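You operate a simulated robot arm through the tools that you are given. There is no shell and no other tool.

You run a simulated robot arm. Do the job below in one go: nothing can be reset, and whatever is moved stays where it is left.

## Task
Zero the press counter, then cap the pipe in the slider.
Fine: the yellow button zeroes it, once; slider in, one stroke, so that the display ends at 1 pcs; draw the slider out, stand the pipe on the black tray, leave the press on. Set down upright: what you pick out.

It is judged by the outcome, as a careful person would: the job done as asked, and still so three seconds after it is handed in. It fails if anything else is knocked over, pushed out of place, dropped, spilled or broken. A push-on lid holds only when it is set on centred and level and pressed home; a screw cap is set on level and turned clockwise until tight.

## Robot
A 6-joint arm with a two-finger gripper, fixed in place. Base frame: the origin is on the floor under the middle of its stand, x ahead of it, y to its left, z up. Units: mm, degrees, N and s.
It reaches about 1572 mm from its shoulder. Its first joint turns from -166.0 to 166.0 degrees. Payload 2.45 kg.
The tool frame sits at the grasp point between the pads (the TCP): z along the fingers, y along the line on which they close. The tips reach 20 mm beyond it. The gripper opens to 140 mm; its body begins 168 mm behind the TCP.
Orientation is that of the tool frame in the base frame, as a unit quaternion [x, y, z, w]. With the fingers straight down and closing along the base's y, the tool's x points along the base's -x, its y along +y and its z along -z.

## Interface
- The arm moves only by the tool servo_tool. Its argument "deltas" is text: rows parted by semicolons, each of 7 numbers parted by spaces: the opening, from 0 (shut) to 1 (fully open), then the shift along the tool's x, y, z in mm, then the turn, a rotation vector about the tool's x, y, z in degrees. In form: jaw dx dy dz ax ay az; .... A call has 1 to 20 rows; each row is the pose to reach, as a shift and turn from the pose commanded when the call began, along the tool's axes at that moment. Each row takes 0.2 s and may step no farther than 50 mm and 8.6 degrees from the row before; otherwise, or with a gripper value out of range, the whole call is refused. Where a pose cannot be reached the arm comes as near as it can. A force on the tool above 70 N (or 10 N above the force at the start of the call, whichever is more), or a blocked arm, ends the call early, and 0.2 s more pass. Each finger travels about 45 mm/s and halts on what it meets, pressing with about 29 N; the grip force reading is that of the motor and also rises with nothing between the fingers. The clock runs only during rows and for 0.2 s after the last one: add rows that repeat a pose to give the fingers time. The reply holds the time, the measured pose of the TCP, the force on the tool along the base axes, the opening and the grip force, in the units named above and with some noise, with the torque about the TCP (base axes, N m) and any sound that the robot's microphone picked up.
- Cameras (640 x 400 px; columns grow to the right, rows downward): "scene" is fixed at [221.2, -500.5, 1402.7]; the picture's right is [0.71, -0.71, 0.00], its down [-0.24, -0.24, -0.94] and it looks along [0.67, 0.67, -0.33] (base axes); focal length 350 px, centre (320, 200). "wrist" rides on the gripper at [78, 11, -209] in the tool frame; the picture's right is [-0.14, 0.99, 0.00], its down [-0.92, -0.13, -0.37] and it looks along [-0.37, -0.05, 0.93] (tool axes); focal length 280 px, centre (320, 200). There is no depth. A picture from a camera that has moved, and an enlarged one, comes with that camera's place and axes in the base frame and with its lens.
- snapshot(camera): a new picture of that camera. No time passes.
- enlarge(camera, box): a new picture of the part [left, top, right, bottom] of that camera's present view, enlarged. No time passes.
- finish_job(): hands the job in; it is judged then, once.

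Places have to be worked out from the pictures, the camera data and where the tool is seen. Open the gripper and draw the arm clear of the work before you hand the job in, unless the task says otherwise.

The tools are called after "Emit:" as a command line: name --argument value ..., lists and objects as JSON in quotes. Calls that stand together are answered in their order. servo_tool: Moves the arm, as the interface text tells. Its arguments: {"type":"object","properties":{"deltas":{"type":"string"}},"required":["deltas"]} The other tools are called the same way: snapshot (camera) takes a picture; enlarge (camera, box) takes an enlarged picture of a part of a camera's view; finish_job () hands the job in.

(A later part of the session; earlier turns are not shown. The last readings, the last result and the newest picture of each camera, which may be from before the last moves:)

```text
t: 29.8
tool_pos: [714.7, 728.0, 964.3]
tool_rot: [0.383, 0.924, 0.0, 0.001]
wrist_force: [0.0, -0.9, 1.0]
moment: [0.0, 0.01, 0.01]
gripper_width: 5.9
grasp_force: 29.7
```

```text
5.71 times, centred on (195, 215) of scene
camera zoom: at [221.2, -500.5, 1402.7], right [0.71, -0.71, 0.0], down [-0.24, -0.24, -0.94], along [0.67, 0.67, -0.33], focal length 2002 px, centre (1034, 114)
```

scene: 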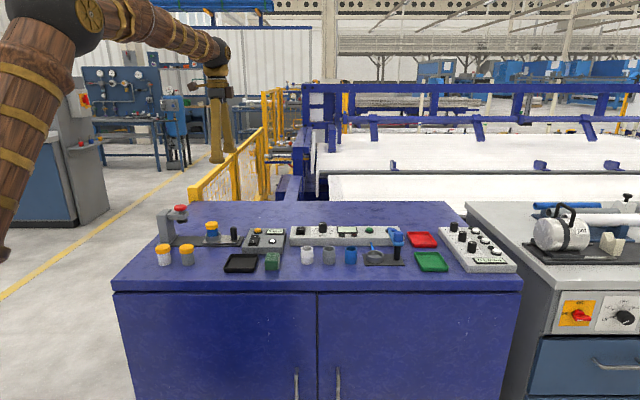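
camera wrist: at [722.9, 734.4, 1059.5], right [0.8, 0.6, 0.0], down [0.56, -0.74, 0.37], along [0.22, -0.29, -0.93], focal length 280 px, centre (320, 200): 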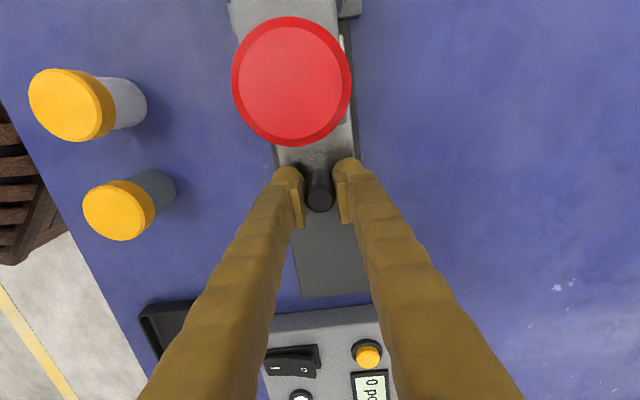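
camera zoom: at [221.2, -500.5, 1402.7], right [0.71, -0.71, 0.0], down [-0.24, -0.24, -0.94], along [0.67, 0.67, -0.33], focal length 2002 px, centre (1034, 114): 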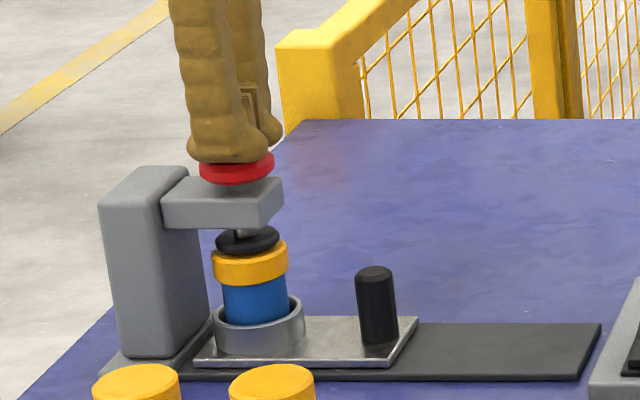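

Contact is made: the plunger pad now rests on the cap, though the opening reads 5.9 mm. I'll check the fingers from the wrist camera before pressing harder.

Emit:
enlarge --camera "wrist" --box '[240, 100, 400, 240]'

Emit:
enlarge --camera "scene" --box '[165, 195, 215, 245]'

Emit:
enlarge --camera "scene" --box '[235, 215, 295, 260]'

```text
2.86 times, centred on (320, 170) of wrist
camera zoom: at [667.1, 790.4, 1173.0], right [0.8, 0.6, 0.0], down [0.56, -0.74, 0.37], along [0.22, -0.29, -0.93], focal length 801 px, centre (320, 286)
```

zoom: 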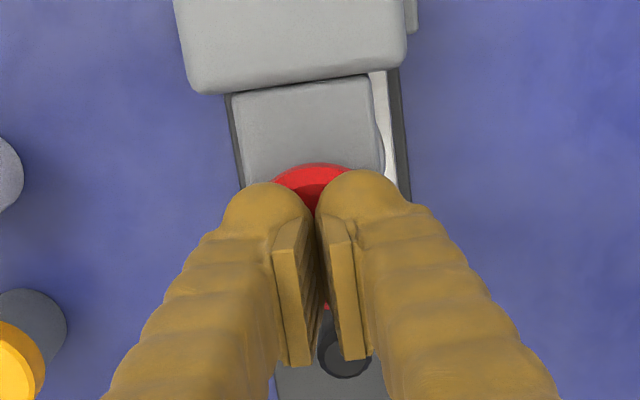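

```text
8.00 times, centred on (190, 220) of scene
camera zoom: at [221.2, -500.5, 1402.7], right [0.71, -0.71, 0.0], down [-0.24, -0.24, -0.94], along [0.67, 0.67, -0.33], focal length 2803 px, centre (1360, 40)
```

zoom: 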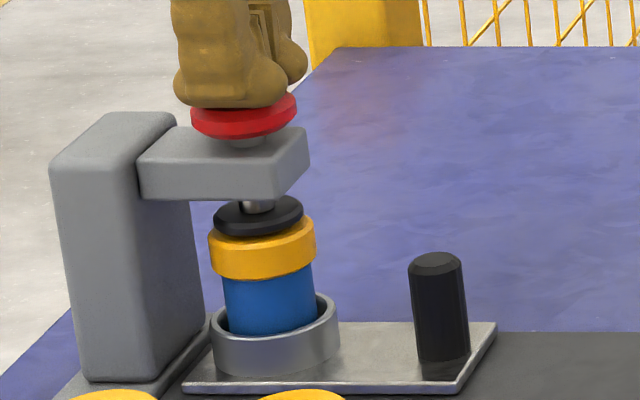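

```text
8.89 times, centred on (265, 238) of scene
camera zoom: at [221.2, -500.5, 1402.7], right [0.71, -0.71, 0.0], down [-0.24, -0.24, -0.94], along [0.67, 0.67, -0.33], focal length 3114 px, centre (809, -133)
```

zoom: 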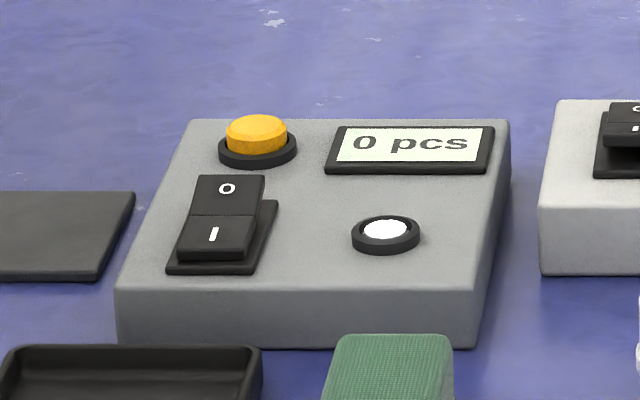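

The fingers still look closed and seated on the knob, and the pad is resting on the cap. I'll continue pressing in 1 mm steps.

Emit:
servo_tool --deltas "0 0 0 1 0 0 0; 0 0 0 2 0 0 0; 0 0 0 3 0 0 0; 0 0 0 4 0 0 0"

Emit:
enlarge --camera "scene" --box '[165, 195, 215, 245]'

Emit:
enlarge --camera "scene" --box '[235, 215, 295, 260]'

```text
t: 30.8
tool_pos: [715.0, 727.9, 960.2]
tool_rot: [0.384, 0.923, 0.0, 0.0]
wrist_force: [-1.5, -1.0, 5.3]
moment: [-0.02, 0.04, 0.0]
gripper_width: 6.1
grasp_force: 28.8
```

```text
8.00 times, centred on (190, 220) of scene
camera zoom: at [221.2, -500.5, 1402.7], right [0.71, -0.71, 0.0], down [-0.24, -0.24, -0.94], along [0.67, 0.67, -0.33], focal length 2803 px, centre (1360, 40)
```

zoom: 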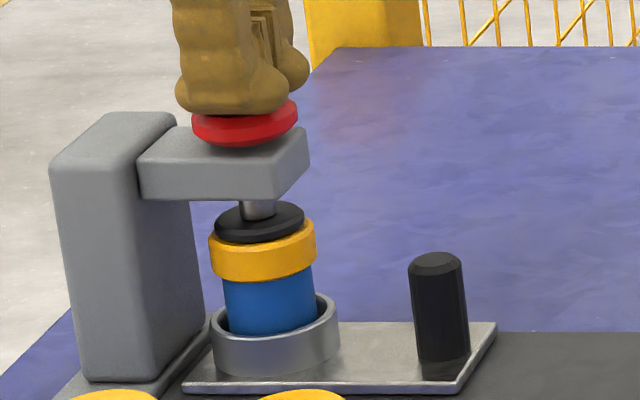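

```text
8.89 times, centred on (265, 238) of scene
camera zoom: at [221.2, -500.5, 1402.7], right [0.71, -0.71, 0.0], down [-0.24, -0.24, -0.94], along [0.67, 0.67, -0.33], focal length 3114 px, centre (809, -133)
```

zoom: 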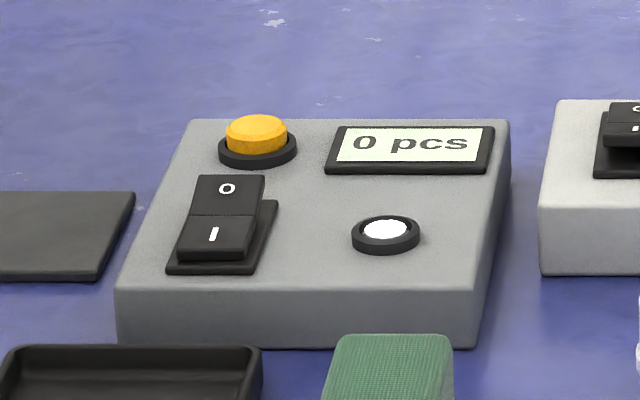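

The force is 5 N and the pad has only just met the cap. I'll keep pressing down in 1 mm steps.

Emit:
servo_tool --deltas "0 0 0 1 0 0 0; 0 0 0 2 0 0 0; 0 0 0 3 0 0 0; 0 0 0 4 0 0 0"

Emit:
enlarge --camera "scene" --box '[165, 195, 215, 245]'

Emit:
enlarge --camera "scene" --box '[235, 215, 295, 260]'

```text
t: 31.8
tool_pos: [716.1, 727.8, 955.2]
tool_rot: [0.383, 0.924, 0.0, 0.0]
wrist_force: [1.8, -1.9, 5.2]
moment: [-0.04, -0.06, 0.04]
gripper_width: 6.0
grasp_force: 29.2
```

```text
8.00 times, centred on (190, 220) of scene
camera zoom: at [221.2, -500.5, 1402.7], right [0.71, -0.71, 0.0], down [-0.24, -0.24, -0.94], along [0.67, 0.67, -0.33], focal length 2803 px, centre (1360, 40)
```

zoom: 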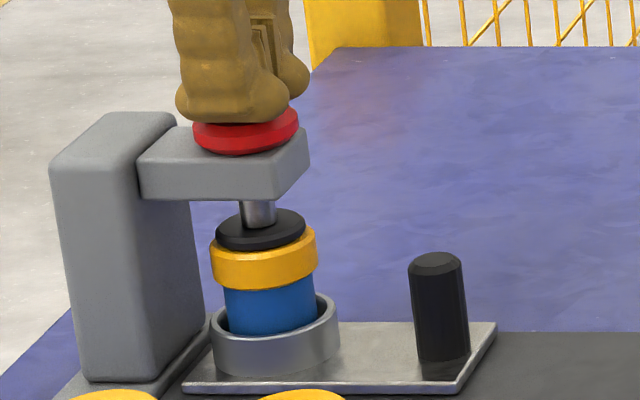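

```text
8.89 times, centred on (265, 238) of scene
camera zoom: at [221.2, -500.5, 1402.7], right [0.71, -0.71, 0.0], down [-0.24, -0.24, -0.94], along [0.67, 0.67, -0.33], focal length 3114 px, centre (809, -133)
```

zoom: 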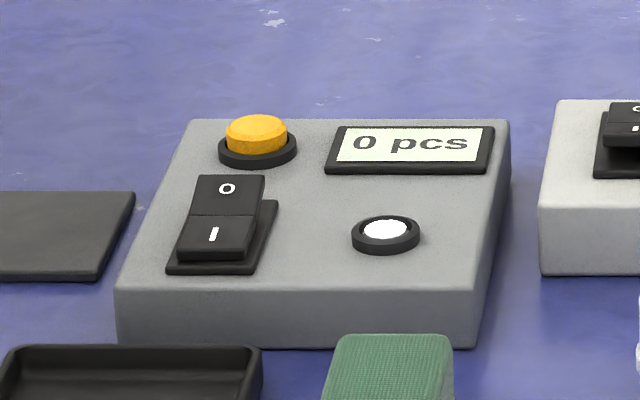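

The cap is now moving down onto the pipe with the pad, and the display still shows 0. I'll continue the same stroke.

Emit:
servo_tool --deltas "0 0 0 1 0 0 0; 0 0 0 2 0 0 0; 0 0 0 3 0 0 0; 0 0 0 4 0 0 0"

Emit:
enlarge --camera "scene" --box '[165, 195, 215, 245]'

Emit:
enlarge --camera "scene" --box '[235, 215, 295, 260]'

```text
t: 32.8
tool_pos: [715.7, 728.5, 953.1]
tool_rot: [0.383, 0.924, 0.001, 0.001]
wrist_force: [-0.6, 2.6, 8.3]
moment: [0.1, 0.0, 0.04]
gripper_width: 6.1
grasp_force: 29.1
heard: click
```

```text
8.00 times, centred on (190, 220) of scene
camera zoom: at [221.2, -500.5, 1402.7], right [0.71, -0.71, 0.0], down [-0.24, -0.24, -0.94], along [0.67, 0.67, -0.33], focal length 2803 px, centre (1360, 40)
```

zoom: 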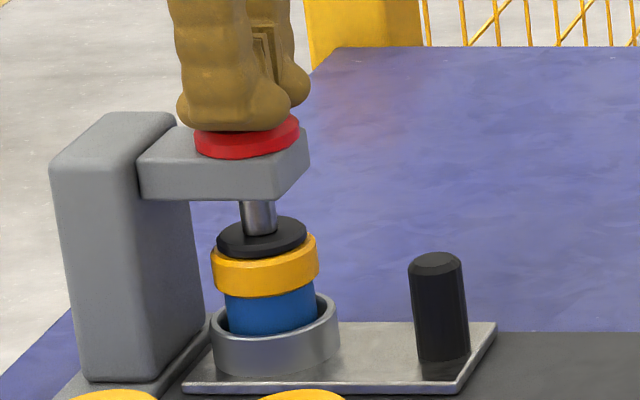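

```text
8.89 times, centred on (265, 238) of scene
camera zoom: at [221.2, -500.5, 1402.7], right [0.71, -0.71, 0.0], down [-0.24, -0.24, -0.94], along [0.67, 0.67, -0.33], focal length 3114 px, centre (809, -133)
```

zoom: 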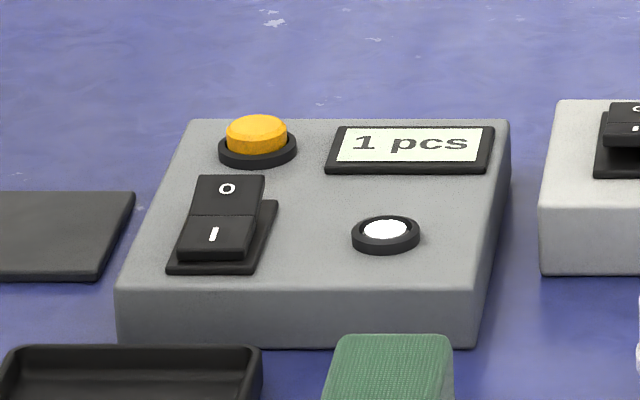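

I heard the click and the display shows 1 pcs. While still in the same stroke, I'll press slightly further to make sure the plunger bottoms and the cap is home.

Emit:
servo_tool --deltas "0 0 0 0.7 0 0 0; 0 0 0 1.4 0 0 0; 0 0 0 2.1 0 0 0; 0 0 0 2.1 0 0 0"

Emit:
enlarge --camera "scene" --box '[165, 195, 215, 245]'

Emit:
enlarge --camera "scene" --box '[235, 215, 295, 260]'

```text
t: 33.8
tool_pos: [715.4, 726.9, 951.3]
tool_rot: [0.383, 0.924, 0.001, 0.0]
wrist_force: [-4.7, 4.1, 29.6]
moment: [0.05, 0.12, 0.02]
gripper_width: 5.9
grasp_force: 29.6
```

```text
8.00 times, centred on (190, 220) of scene
camera zoom: at [221.2, -500.5, 1402.7], right [0.71, -0.71, 0.0], down [-0.24, -0.24, -0.94], along [0.67, 0.67, -0.33], focal length 2803 px, centre (1360, 40)
```

zoom: 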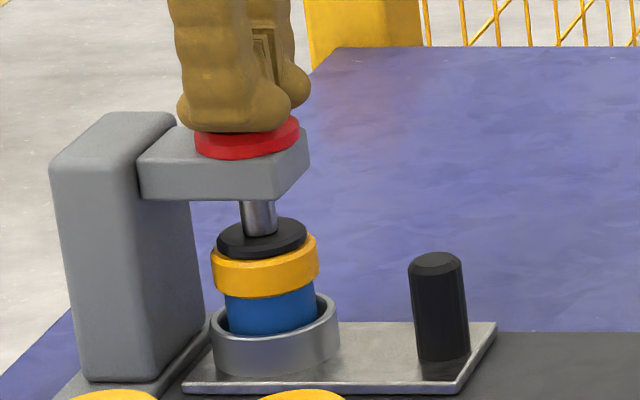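

```text
8.89 times, centred on (265, 238) of scene
camera zoom: at [221.2, -500.5, 1402.7], right [0.71, -0.71, 0.0], down [-0.24, -0.24, -0.94], along [0.67, 0.67, -0.33], focal length 3114 px, centre (809, -133)
```

zoom: 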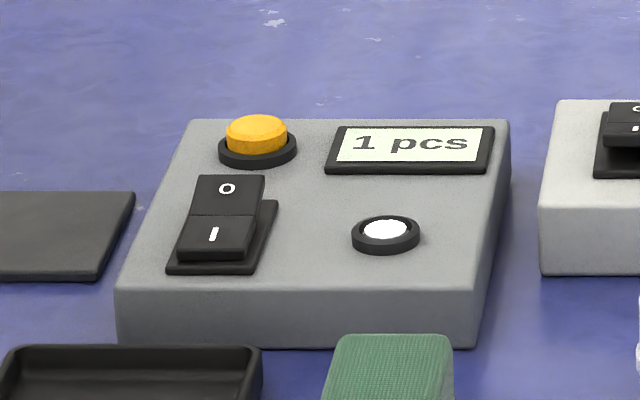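

The plunger is bottomed: the force rose to 30 N with no further travel and the display stays at 1 pcs. I'll lift straight off the knob.

Emit:
servo_tool --deltas "0 0 0 -5 0 0 0; 0 0 0 -15 0 0 0; 0 0 0 -30 0 0 0; 0 0 0 -50 0 0 0; 0 0 0 -50 0 0 0"

Emit:
enlarge --camera "scene" --box '[155, 185, 305, 275]'

Emit:
enlarge --camera "scene" --box '[165, 195, 215, 245]'

```text
t: 35.0
tool_pos: [715.3, 727.8, 999.7]
tool_rot: [0.383, 0.924, 0.0, 0.0]
wrist_force: [-0.2, -0.4, 0.2]
moment: [0.0, 0.04, -0.03]
gripper_width: 0.1
grasp_force: 28.8
```

```text
4.27 times, centred on (230, 230) of scene
camera zoom: at [221.2, -500.5, 1402.7], right [0.71, -0.71, 0.0], down [-0.24, -0.24, -0.94], along [0.67, 0.67, -0.33], focal length 1495 px, centre (704, 72)
```

zoom: 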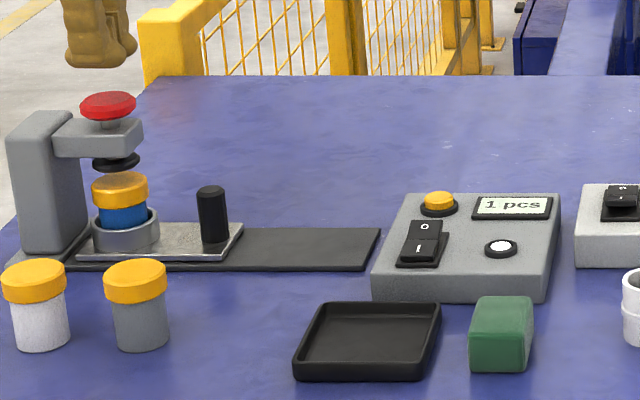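

```text
8.00 times, centred on (190, 220) of scene
camera zoom: at [221.2, -500.5, 1402.7], right [0.71, -0.71, 0.0], down [-0.24, -0.24, -0.94], along [0.67, 0.67, -0.33], focal length 2803 px, centre (1360, 40)
```

zoom: 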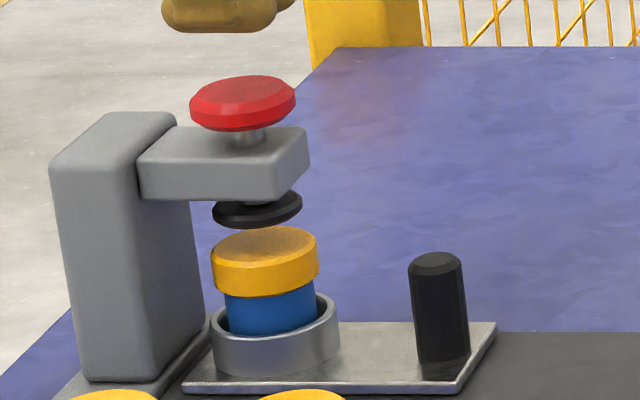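

The plunger sprang back, the cap sits level and lower on the pipe, and the display reads 1 pcs. I'll return above the handle with open fingers and descend to the previous grip pose.

Emit:
servo_tool --deltas "0.2 -20 0 0 0 0 0; 0.45 -50 -0.3 0 0 0 0; 0.45 -80 -0.6 0 0 0 0; 0.45 -80 -0.6 0 0 0 0; 0.45 -80 -0.6 0 0 0 0; 0.45 -80 -0.6 40 0 0 0; 0.45 -80 -0.6 80 0 0 0; 0.45 -80 -0.6 115 0 0 0; 0.45 -80 -0.6 138 0 0 0; 0.45 -80 -0.6 149 0 0 0; 0.45 -80 -0.6 149 0 0 0"

Emit:
enlarge --camera "wrist" --box '[220, 0, 400, 250]'

Emit:
enlarge --camera "scene" --box '[155, 190, 235, 250]'

```text
t: 37.4
tool_pos: [770.1, 670.9, 851.2]
tool_rot: [0.383, 0.924, 0.0, 0.0]
wrist_force: [-0.6, 0.1, -0.4]
moment: [-0.04, 0.01, 0.01]
gripper_width: 63.1
grasp_force: 0.1
```

```text
1.60 times, centred on (310, 125) of wrist
camera zoom: at [723.5, 733.4, 1059.9], right [0.8, 0.6, 0.0], down [0.56, -0.74, 0.37], along [0.22, -0.29, -0.93], focal length 449 px, centre (336, 320)
```

zoom: 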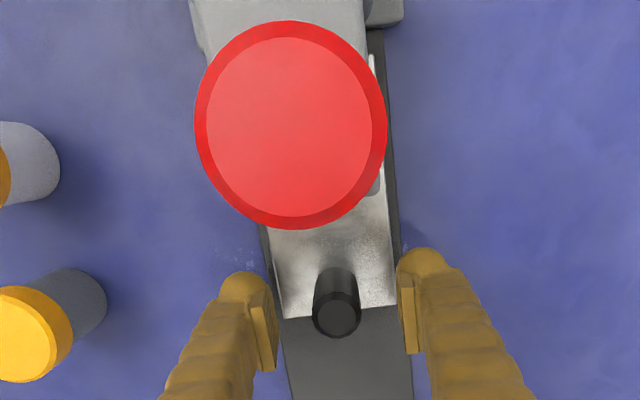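

```text
6.67 times, centred on (195, 220) of scene
camera zoom: at [221.2, -500.5, 1402.7], right [0.71, -0.71, 0.0], down [-0.24, -0.24, -0.94], along [0.67, 0.67, -0.33], focal length 2336 px, centre (1153, 67)
```

zoom: 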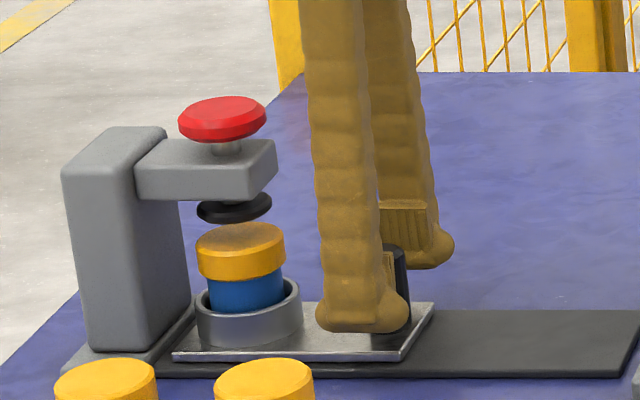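

The fingers are around the handle again, as before. I'll close on it.

Emit:
servo_tool --deltas "0 0 0 0 0 0 0; 0 0 0 0 0 0 0; 0 0 0 0 0 0 0; 0 0 0 0 0 0 0; 0 0 0 0 0 0 0"

```text
t: 38.6
tool_pos: [772.2, 671.0, 850.2]
tool_rot: [0.383, 0.924, 0.0, -0.001]
wrist_force: [9.5, 8.1, -3.3]
moment: [0.07, -0.08, -0.05]
gripper_width: 22.6
grasp_force: 45.5
```

The grip is good with a small side load. I'll draw the slider out smoothly along tool −x in stages, checking the side force.

Emit:
servo_tool --deltas "0 0 0.3 0 0 0 0; 0 -2 0.3 0 0 0 0; 0 -6 0.3 0 0 0 0; 0 -12 0.3 0 0 0 0; 0 -18 0.3 0 0 0 0; 0 -24 0.3 0 0 0 0; 0 -30 0.3 0 0 0 0; 0 -36 0.3 0 0 0 0; 0 -42 0.3 0 0 0 0; 0 -48 0.3 0 0 0 0; 0 -54 0.3 0 0 0 0"

Emit:
enlarge --camera "scene" --box '[150, 185, 270, 260]'

```text
t: 41.0
tool_pos: [809.3, 632.4, 851.1]
tool_rot: [0.383, 0.924, 0.0, 0.0]
wrist_force: [0.5, -1.1, -1.7]
moment: [0.03, 0.07, 0.03]
gripper_width: 22.6
grasp_force: 44.2
```

```text
5.33 times, centred on (210, 222) of scene
camera zoom: at [221.2, -500.5, 1402.7], right [0.71, -0.71, 0.0], down [-0.24, -0.24, -0.94], along [0.67, 0.67, -0.33], focal length 1869 px, centre (907, 80)
```

zoom: 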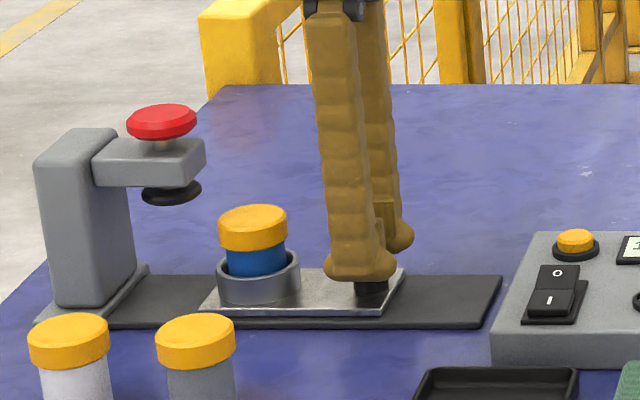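

The slide is smooth with no side load. I'll continue to the out position, another 52 mm, then nudge to find the stop.

Emit:
servo_tool --deltas "0 -6 0 0 0 0 0; 0 -12 0 0 0 0 0; 0 -18 0 0 0 0 0; 0 -24 0 0 0 0 0; 0 -30 0 0 0 0 0; 0 -36 0 0 0 0 0; 0 -42 0 0 0 0 0; 0 -47 0 0 0 0 0; 0 -51 0 0 0 0 0; 0 -53 0 0 0 0 0"

Emit:
enlarge --camera "scene" --box '[150, 185, 270, 260]'

```text
t: 43.2
tool_pos: [847.8, 595.2, 850.7]
tool_rot: [0.383, 0.924, 0.0, 0.0]
wrist_force: [-0.2, -4.2, 1.4]
moment: [-0.01, 0.03, 0.01]
gripper_width: 22.5
grasp_force: 44.3
```

```text
5.33 times, centred on (210, 222) of scene
camera zoom: at [221.2, -500.5, 1402.7], right [0.71, -0.71, 0.0], down [-0.24, -0.24, -0.94], along [0.67, 0.67, -0.33], focal length 1869 px, centre (907, 80)
```

zoom: 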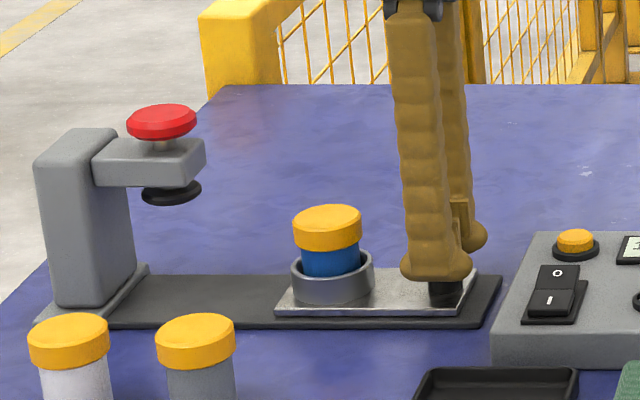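

I'm 3 mm short of the original out position. I'll nudge on until the stop is felt.

Emit:
servo_tool --deltas "0 -1 0 0 0 0 0; 0 -2 0 0 0 0 0; 0 -3 0 0 0 0 0; 0 -4 0 0 0 0 0; 0 -4 0 0 0 0 0"

```text
t: 44.4
tool_pos: [849.2, 593.5, 850.2]
tool_rot: [0.383, 0.924, 0.0, 0.0]
wrist_force: [-8.3, 6.9, -1.9]
moment: [0.07, 0.11, 0.0]
gripper_width: 23.0
grasp_force: 45.4
```

The slider is at its out stop. I'll relax, open, and rise, then move over the pipe and look.

Emit:
servo_tool --deltas "0 1 0 0 0 0 0; 0 1.5 0 0 0 0 0; 0.5 1.5 0 0 0 0 0; 0.5 1.5 0 0 0 0 0; 0.5 1.5 0 0 0 0 0; 0.5 1.5 0 0 0 0 0; 0.5 1.5 0 -30 0 0 0; 0.5 1.5 0 -70 0 0 0; 0.5 1.5 0 -110 0 0 0; 0.55 41 0 -110 0 0 0; 0.55 81 0 -110 0 0 0; 0.55 81 0 -110 0 0 0"

Emit:
snapshot --camera "wrist"

Emit:
enlarge --camera "scene" --box '[190, 205, 260, 255]'

Emit:
enlarge --camera "scene" --box '[210, 225, 300, 285]'

```text
t: 47.0
tool_pos: [792.7, 650.6, 961.3]
tool_rot: [0.383, 0.924, 0.0, 0.0]
wrist_force: [-0.3, 0.3, 0.6]
moment: [-0.01, 0.02, 0.01]
gripper_width: 76.9
grasp_force: 0.0
```

```text
taken
camera wrist: at [744.8, 712.3, 1170.3], right [0.8, 0.6, 0.0], down [0.56, -0.74, 0.37], along [0.22, -0.29, -0.93], focal length 280 px, centre (320, 200)
```

wrist: 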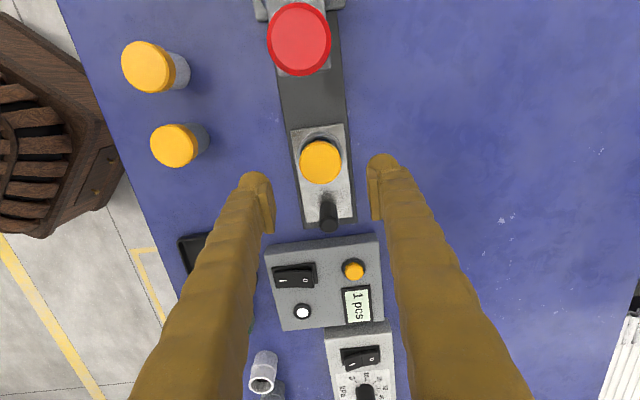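

```text
8.00 times, centred on (225, 230) of scene
camera zoom: at [221.2, -500.5, 1402.7], right [0.71, -0.71, 0.0], down [-0.24, -0.24, -0.94], along [0.67, 0.67, -0.33], focal length 2803 px, centre (1080, -40)
```

zoom: 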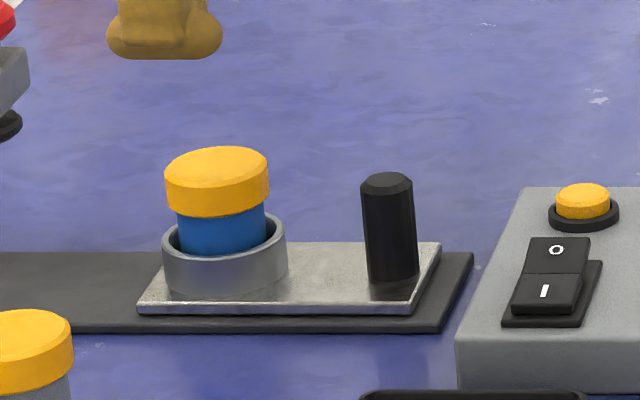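

```text
6.67 times, centred on (255, 255) of scene
camera zoom: at [221.2, -500.5, 1402.7], right [0.71, -0.71, 0.0], down [-0.24, -0.24, -0.94], along [0.67, 0.67, -0.33], focal length 2336 px, centre (753, -167)
```

zoom: 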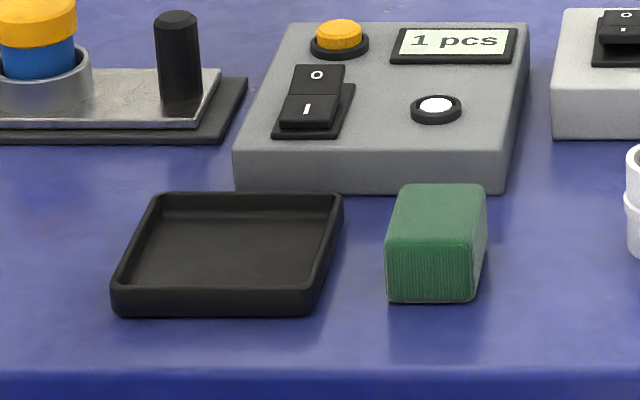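

The slider is back out and the display reads 1 pcs. The cap top is at about 869, the cap bottom at about 851 and the ring top at about 831. I'll zoom in to centre on the pipe before descending.

Emit:
enlarge --camera "wrist" --box '[256, 110, 384, 240]'

Emit:
enlarge --camera "wrist" --box '[150, 200, 310, 340]'

```text
3.08 times, centred on (320, 175) of wrist
camera zoom: at [744.8, 712.3, 1170.3], right [0.8, 0.6, 0.0], down [0.56, -0.74, 0.37], along [0.22, -0.29, -0.93], focal length 863 px, centre (320, 277)
```

zoom: 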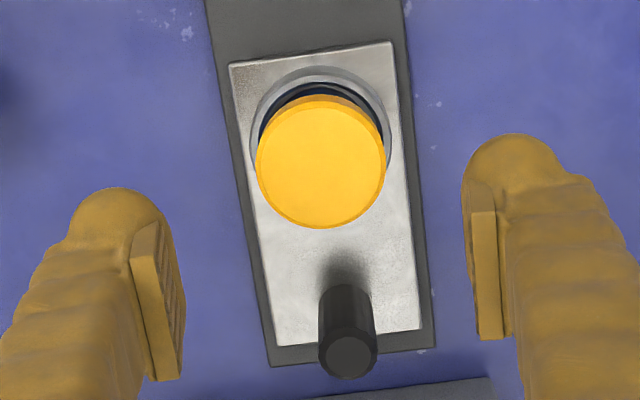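

```text
2.86 times, centred on (230, 270) of wrist
camera zoom: at [744.8, 712.3, 1170.3], right [0.8, 0.6, 0.0], down [0.56, -0.74, 0.37], along [0.22, -0.29, -0.93], focal length 801 px, centre (577, 0)
```

zoom: 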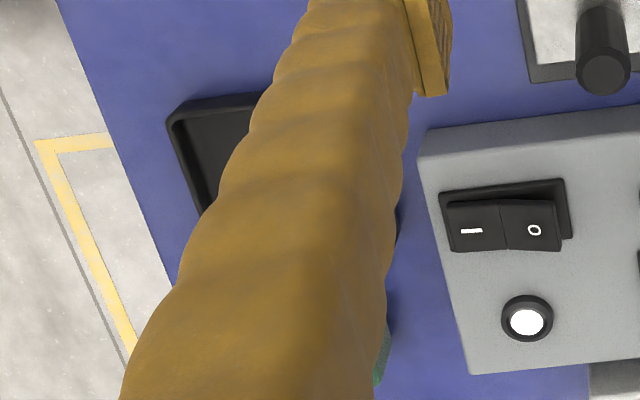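

The pipe is at e1 100.7, e2 1019.8, right under the TCP. I'll descend to z≈858 with the tips above the ring, then close gently on the cap.

Emit:
servo_tool --deltas "0.55 0.3 0.4 40 0 0 0; 0.55 0.3 0.4 70 0 0 0; 0.55 0.3 0.4 90 0 0 0; 0.55 0.3 0.4 98 0 0 0; 0.55 0.3 0.4 103 0 0 0; 0.55 0.3 0.4 103 0 0 0"

Emit:
enlarge --camera "scene" --box '[180, 200, 250, 250]'

Emit:
enlarge --camera "wrist" --box '[256, 110, 384, 240]'

```text
t: 48.4
tool_pos: [792.5, 649.8, 858.1]
tool_rot: [0.383, 0.924, -0.001, 0.0]
wrist_force: [-0.2, -0.2, -0.4]
moment: [0.0, 0.03, -0.02]
gripper_width: 76.9
grasp_force: 0.1
```

```text
8.00 times, centred on (215, 225) of scene
camera zoom: at [221.2, -500.5, 1402.7], right [0.71, -0.71, 0.0], down [-0.24, -0.24, -0.94], along [0.67, 0.67, -0.33], focal length 2803 px, centre (1160, 0)
```

zoom: 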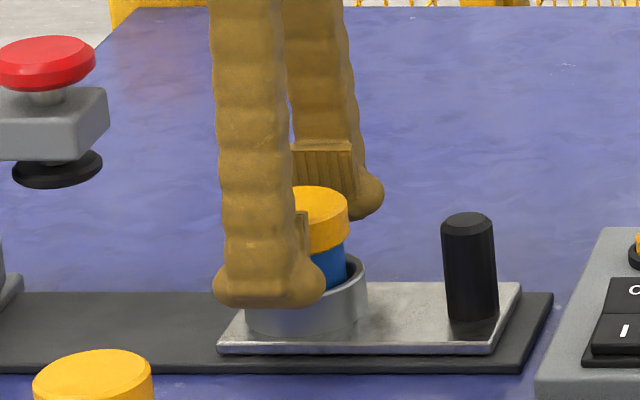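

```text
3.08 times, centred on (320, 175) of wrist
camera zoom: at [745.1, 712.8, 1067.3], right [0.8, 0.6, 0.0], down [0.56, -0.74, 0.37], along [0.22, -0.29, -0.93], focal length 863 px, centre (320, 277)
```

zoom: 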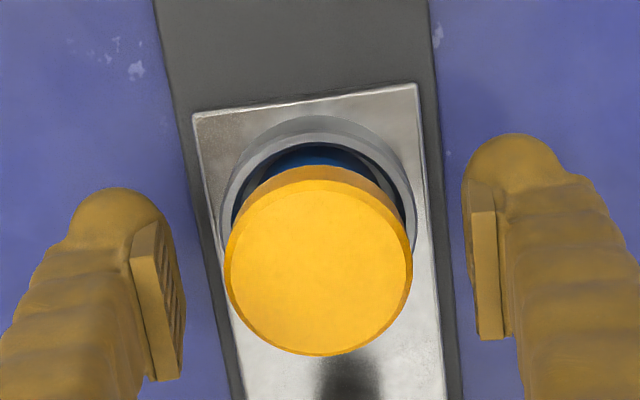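

The fingers straddle the cap evenly, with the tips above the ring. I'll close.

Emit:
servo_tool --deltas "0.4 0 0 0 0 0 0; 0.3 0 0 0 0 0 0; 0.3 0 0 0 0 0 0; 0.2 0 0 0 0 0 0; 0.2 0 0 0 0 0 0"

Emit:
enlarge --camera "wrist" --box '[256, 110, 384, 240]'

```text
t: 49.6
tool_pos: [791.4, 649.9, 859.0]
tool_rot: [0.382, 0.924, 0.0, 0.0]
wrist_force: [-0.6, -0.1, -0.8]
moment: [0.02, -0.04, -0.01]
gripper_width: 43.4
grasp_force: 29.3
```

```text
3.08 times, centred on (320, 175) of wrist
camera zoom: at [745.1, 712.8, 1067.4], right [0.8, 0.6, 0.0], down [0.56, -0.74, 0.37], along [0.22, -0.29, -0.93], focal length 863 px, centre (320, 277)
```

zoom: 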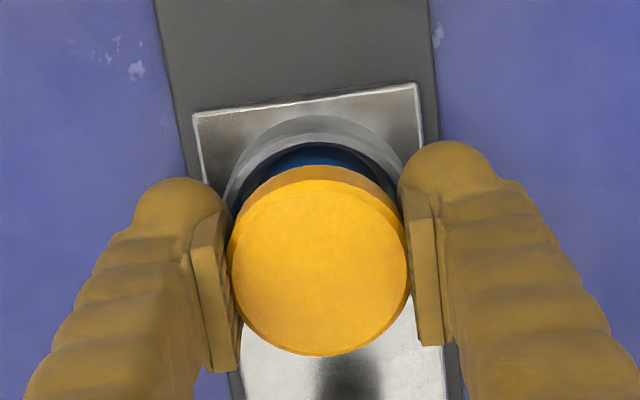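

The gripper is holding the cap (43.4 mm, 29 N) without side loads. I'll lift slowly out of the ring.

Emit:
servo_tool --deltas "0.2 0 0 -2 0 0 0; 0.2 0 0 -6 0 0 0; 0.2 0 0 -12 0 0 0; 0.2 0 0 -20 0 0 0; 0.2 0 0 -30 0 0 0; 0.2 0 0 -40 0 0 0; 0.2 0 0 -50 0 0 0; 0.2 0 0 -50 0 0 0"

Emit:
enlarge --camera "scene" --box '[180, 190, 260, 250]'

Emit:
snapshot --camera "wrist"

```text
t: 51.4
tool_pos: [792.2, 650.3, 908.7]
tool_rot: [0.382, 0.924, 0.001, -0.001]
wrist_force: [-0.4, 0.9, -0.5]
moment: [0.02, -0.04, -0.02]
gripper_width: 43.3
grasp_force: 29.7
```

```text
6.67 times, centred on (220, 220) of scene
camera zoom: at [221.2, -500.5, 1402.7], right [0.71, -0.71, 0.0], down [-0.24, -0.24, -0.94], along [0.67, 0.67, -0.33], focal length 2336 px, centre (987, 67)
```

zoom: 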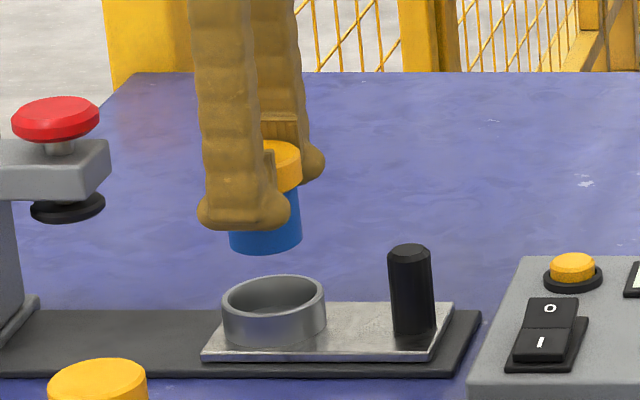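

```text
taken
camera wrist: at [744.9, 712.7, 1117.7], right [0.8, 0.6, 0.0], down [0.56, -0.74, 0.37], along [0.22, -0.29, -0.93], focal length 280 px, centre (320, 200)
```

wrist: 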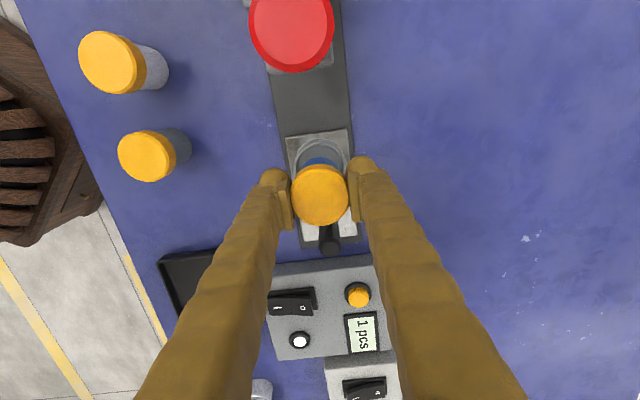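

The pipe hangs straight, its bottom about 40 mm below the TCP, and the cap is holding. I put the tray at e1 198–294, e2 799–898, with its rim at z≈814. I'll carry the pipe high over to the tray centre.

Emit:
servo_tool --deltas "0.2 0 0 -20 0 0 0; 0.2 0 0 -42 0 0 0; 0.2 -8 -10 -50 0 0 0; 0.2 -25 -30.6 -50 0 0 0; 0.2 -42 -51 -50 0 0 0; 0.2 -59 -71.5 -50 0 0 0; 0.2 -76 -92 -50 0 0 0; 0.2 -93 -112.6 -50 0 0 0; 0.2 -110 -133 -50 0 0 0; 0.2 -124 -150 -50 0 0 0; 0.2 -136 -165 -50 0 0 0; 0.2 -144.2 -174.7 -50 0 0 0; 0.2 -144.2 -174.7 -50 0 0 0"

Emit:
snapshot --camera "wrist"

Emit:
enlarge --camera "scene" --box '[190, 200, 310, 290]'

```text
t: 54.2
tool_pos: [771.4, 424.6, 959.1]
tool_rot: [0.383, 0.924, 0.0, 0.0]
wrist_force: [-0.4, -0.1, -1.2]
moment: [-0.02, 0.03, 0.02]
gripper_width: 43.5
grasp_force: 28.9
```

```text
taken
camera wrist: at [723.3, 486.9, 1167.6], right [0.8, 0.6, 0.0], down [0.56, -0.74, 0.37], along [0.22, -0.29, -0.93], focal length 280 px, centre (320, 200)
```

wrist: 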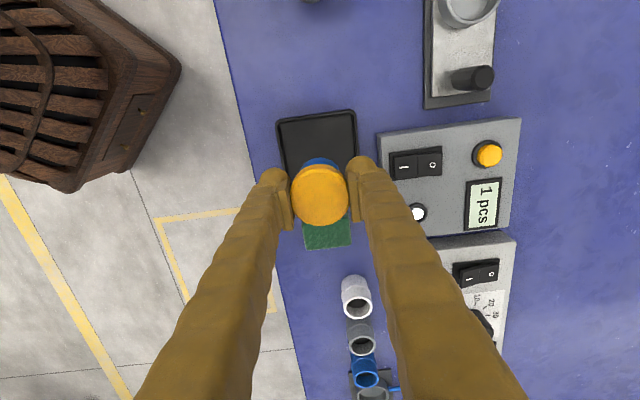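

```text
4.44 times, centred on (250, 245) of scene
camera zoom: at [221.2, -500.5, 1402.7], right [0.71, -0.71, 0.0], down [-0.24, -0.24, -0.94], along [0.67, 0.67, -0.33], focal length 1557 px, centre (631, 0)
```

zoom: 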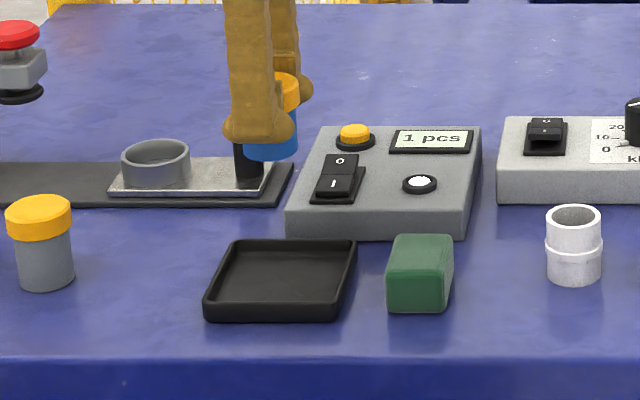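

The pipe is held above the tray. I'll zoom in to verify the tray's position under it.

Emit:
enlarge --camera "wrist" --box '[256, 90, 416, 260]'

```text
2.35 times, centred on (336, 175) of wrist
camera zoom: at [723.3, 486.9, 1167.6], right [0.8, 0.6, 0.0], down [0.56, -0.74, 0.37], along [0.22, -0.29, -0.93], focal length 660 px, centre (282, 259)
```

zoom: 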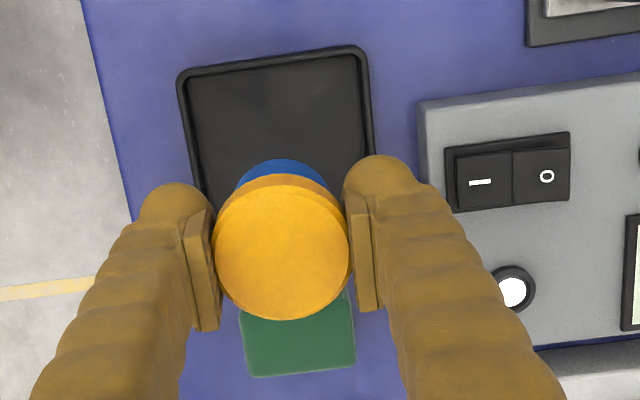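

The tray centre is at about e1 247, e2 846 and the TCP is within 2 mm of it. I'll descend to about 15 mm above the expected contact.

Emit:
servo_tool --deltas "0.2 -1 0 25 0 0 0; 0.2 -1 0 50 0 0 0; 0.2 -1 0 75 0 0 0; 0.2 -1 0 90 0 0 0; 0.2 -1 0 100 0 0 0; 0.2 -1 0 100 0 0 0"

Emit:
enlarge --camera "scene" --box '[210, 215, 300, 285]'

Emit:
enlarge --camera "wrist" --box '[256, 90, 416, 260]'

```text
t: 55.6
tool_pos: [772.7, 423.6, 857.7]
tool_rot: [0.383, 0.924, 0.0, 0.0]
wrist_force: [0.6, 0.0, 0.1]
moment: [0.03, 0.01, 0.01]
gripper_width: 43.5
grasp_force: 28.8
```

```text
5.71 times, centred on (255, 250) of scene
camera zoom: at [221.2, -500.5, 1402.7], right [0.71, -0.71, 0.0], down [-0.24, -0.24, -0.94], along [0.67, 0.67, -0.33], focal length 2002 px, centre (691, -86)
```

zoom: 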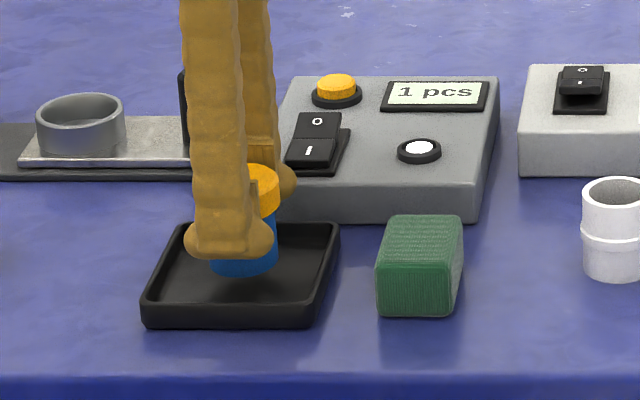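

```text
2.35 times, centred on (336, 175) of wrist
camera zoom: at [724.9, 486.7, 1067.6], right [0.8, 0.6, 0.0], down [0.56, -0.74, 0.37], along [0.22, -0.29, -0.93], focal length 660 px, centre (282, 259)
```

zoom: 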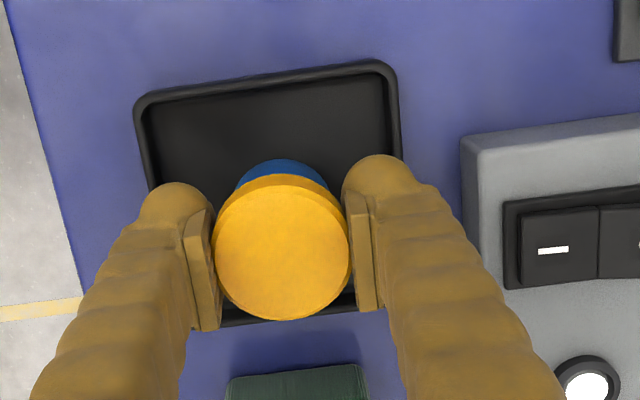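

The pipe is inside the tray outline, clear of the rim and the panel. I'll lower it in small steps until it touches down.

Emit:
servo_tool --deltas "0.2 0 0 2 0 0 0; 0.2 0 0 4 0 0 0; 0.2 0 0 6 0 0 0; 0.2 0 0 8 0 0 0; 0.2 0 0 9.5 0 0 0; 0.2 0 0 11 0 0 0; 0.2 0 0 11 0 0 0"

Emit:
enlarge --camera "scene" --box '[210, 215, 300, 285]'

```text
t: 57.2
tool_pos: [771.8, 424.8, 847.6]
tool_rot: [0.383, 0.924, 0.0, 0.0]
wrist_force: [-0.1, 0.5, -0.3]
moment: [0.01, -0.01, -0.01]
gripper_width: 43.4
grasp_force: 29.1
```

```text
5.71 times, centred on (255, 250) of scene
camera zoom: at [221.2, -500.5, 1402.7], right [0.71, -0.71, 0.0], down [-0.24, -0.24, -0.94], along [0.67, 0.67, -0.33], focal length 2002 px, centre (691, -86)
```

zoom: 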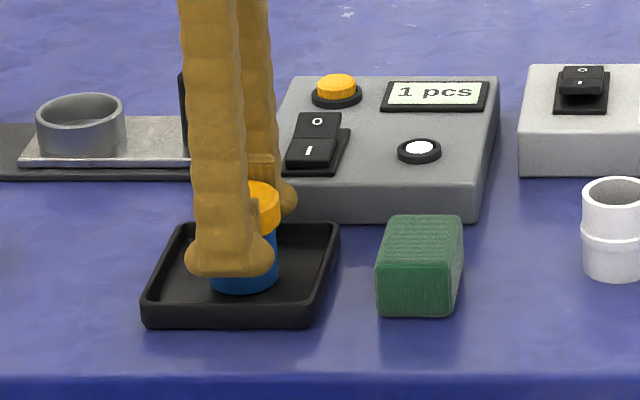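

No contact yet. I'll continue down in 1 mm steps.

Emit:
servo_tool --deltas "0.2 0 0 1 0 0 0; 0.2 0 0 2 0 0 0; 0.2 0 0 3 0 0 0; 0.2 0 0 3 0 0 0"

```text
t: 58.2
tool_pos: [771.9, 424.0, 844.8]
tool_rot: [0.383, 0.924, 0.0, 0.0]
wrist_force: [-1.5, -2.2, 27.9]
moment: [0.06, 0.02, 0.02]
gripper_width: 43.6
grasp_force: 29.5
```

It has touched down, with 28 N already, so I'll ease up about 1 mm to relieve the load before releasing.

Emit:
servo_tool --deltas "0.2 0 0 -0.5 0 0 0; 0.2 0 0 -1 0 0 0; 0.2 0 0 -1 0 0 0"

Emit:
enlarge --camera "scene" --box '[210, 215, 300, 285]'

Emit:
enlarge --camera "wrist" --box '[256, 90, 416, 260]'

```text
t: 59.0
tool_pos: [772.9, 424.2, 844.6]
tool_rot: [0.383, 0.924, 0.0, 0.0]
wrist_force: [4.8, -1.2, 17.9]
moment: [-0.07, -0.17, 0.0]
gripper_width: 43.2
grasp_force: 28.6
```

```text
5.71 times, centred on (255, 250) of scene
camera zoom: at [221.2, -500.5, 1402.7], right [0.71, -0.71, 0.0], down [-0.24, -0.24, -0.94], along [0.67, 0.67, -0.33], focal length 2002 px, centre (691, -86)
```

zoom: 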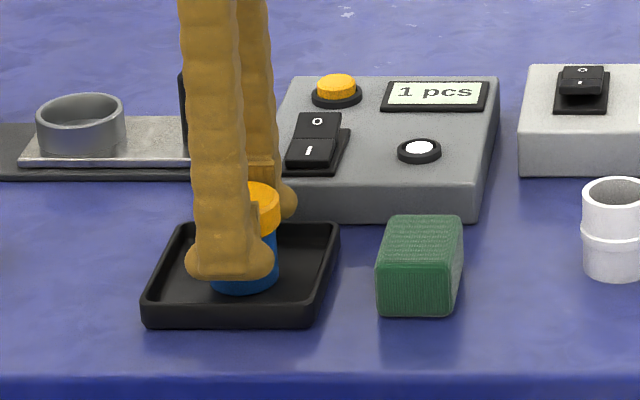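

```text
2.35 times, centred on (336, 175) of wrist
camera zoom: at [724.3, 486.8, 1054.2], right [0.8, 0.6, 0.0], down [0.56, -0.74, 0.37], along [0.22, -0.29, -0.93], focal length 660 px, centre (282, 259)
```

zoom: 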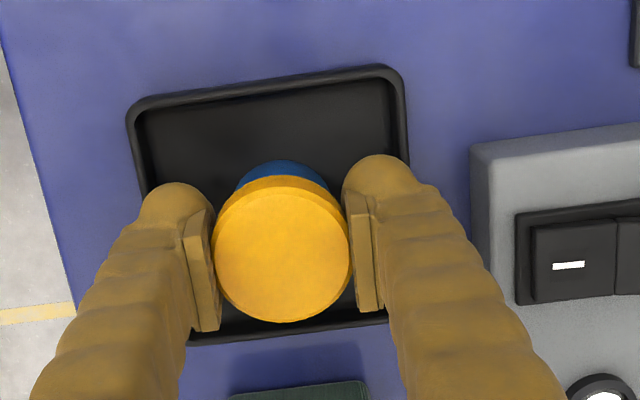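

There's still 18 N of down-load, so I'll ease up another half millimetre or so. Then I'll open just enough to release, keeping the far finger clear of the panel.

Emit:
servo_tool --deltas "0.2 0 0 -0.4 0 0 0; 0.2 0 0 -0.8 0 0 0; 0.2 0 0 -0.8 0 0 0"

```text
t: 59.8
tool_pos: [771.8, 423.0, 845.3]
tool_rot: [0.383, 0.924, -0.001, -0.001]
wrist_force: [1.0, 0.7, -0.3]
moment: [0.02, 0.01, -0.04]
gripper_width: 43.5
grasp_force: 29.1
```

The load is essentially zero. I'll lower 0.3 mm for light contact and open gently in steps.

Emit:
servo_tool --deltas "0.2 0 0 0.3 0 0 0; 0.3 0 0 0.3 0 0 0; 0.33 0 0 0.3 0 0 0; 0.36 0 0 0.3 0 0 0; 0.39 0 0 0.3 0 0 0; 0.41 0 0 0.3 0 0 0; 0.41 0 0 0.3 0 0 0"

Emit:
enlarge --camera "scene" --box '[210, 215, 300, 285]'

Emit:
enlarge --camera "wrist" --box '[256, 90, 416, 260]'

```text
t: 61.4
tool_pos: [771.2, 423.6, 845.3]
tool_rot: [0.383, 0.924, 0.0, 0.0]
wrist_force: [-0.1, 0.9, 0.5]
moment: [-0.03, 0.01, 0.0]
gripper_width: 57.4
grasp_force: 0.1
```

```text
5.71 times, centred on (255, 250) of scene
camera zoom: at [221.2, -500.5, 1402.7], right [0.71, -0.71, 0.0], down [-0.24, -0.24, -0.94], along [0.67, 0.67, -0.33], focal length 2002 px, centre (691, -86)
```

zoom: 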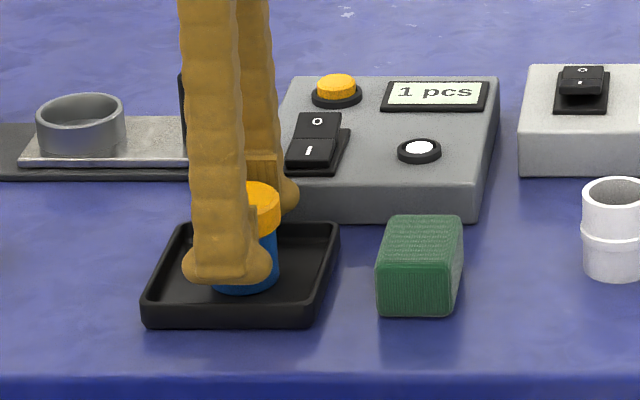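

```text
2.35 times, centred on (336, 175) of wrist
camera zoom: at [724.5, 486.8, 1054.7], right [0.8, 0.6, 0.0], down [0.56, -0.74, 0.37], along [0.22, -0.29, -0.93], focal length 660 px, centre (282, 259)
```

zoom: 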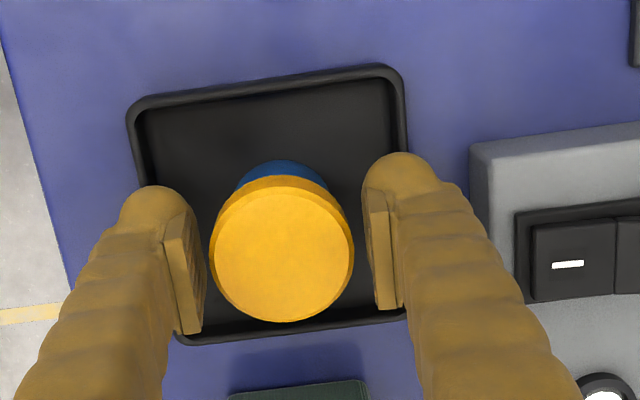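

Released: the pipe stands upright with gaps on both sides. I'll rise straight up clear of it.

Emit:
servo_tool --deltas "0.41 0 0 -8 0 0 0; 0.41 0 0 -20 0 0 0; 0.41 0 0 -40 0 0 0; 0.41 0 0 -70 0 0 0; 0.41 0 0 -110 0 0 0; 0.6 0 0 -155 0 0 0; 0.8 0 0 -200 0 0 0; 1 0 0 -240 0 0 0; 1 0 0 -240 0 0 0"

Emit:
snapshot --camera "scene"

Emit:
enlarge --camera "scene" --box '[150, 195, 310, 285]'

Emit:
snapshot --camera "wrist"

```text
t: 63.4
tool_pos: [770.9, 424.1, 1085.8]
tool_rot: [0.383, 0.924, 0.0, 0.0]
wrist_force: [0.9, 1.2, 0.2]
moment: [0.0, 0.01, -0.04]
gripper_width: 140.1
grasp_force: 0.1
```

```text
taken
```

scene: 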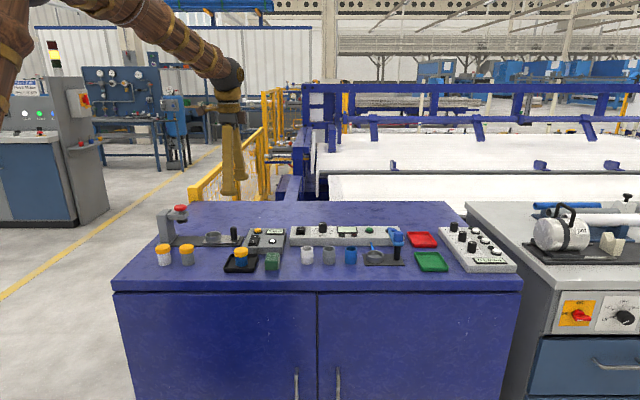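

```text
4.00 times, centred on (230, 240) of scene
camera zoom: at [221.2, -500.5, 1402.7], right [0.71, -0.71, 0.0], down [-0.24, -0.24, -0.94], along [0.67, 0.67, -0.33], focal length 1402 px, centre (680, 40)
```

zoom: 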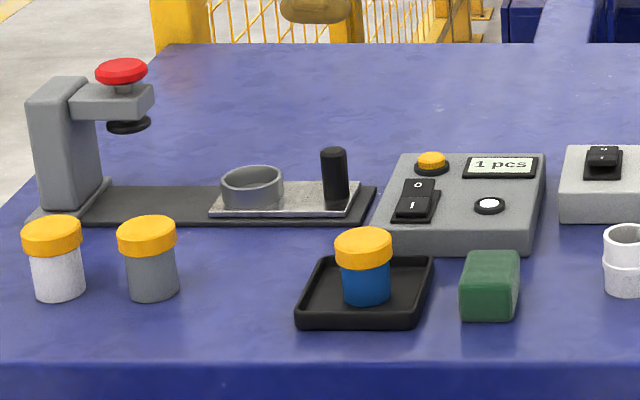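

```text
taken
camera wrist: at [724.2, 487.1, 1295.3], right [0.8, 0.6, 0.0], down [0.56, -0.74, 0.37], along [0.22, -0.29, -0.93], focal length 280 px, centre (320, 200)
```

wrist: 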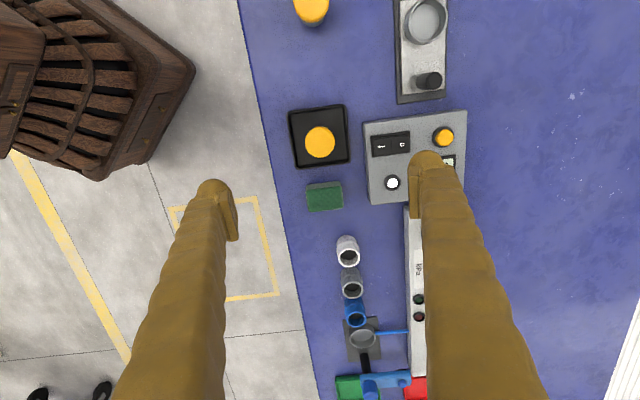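

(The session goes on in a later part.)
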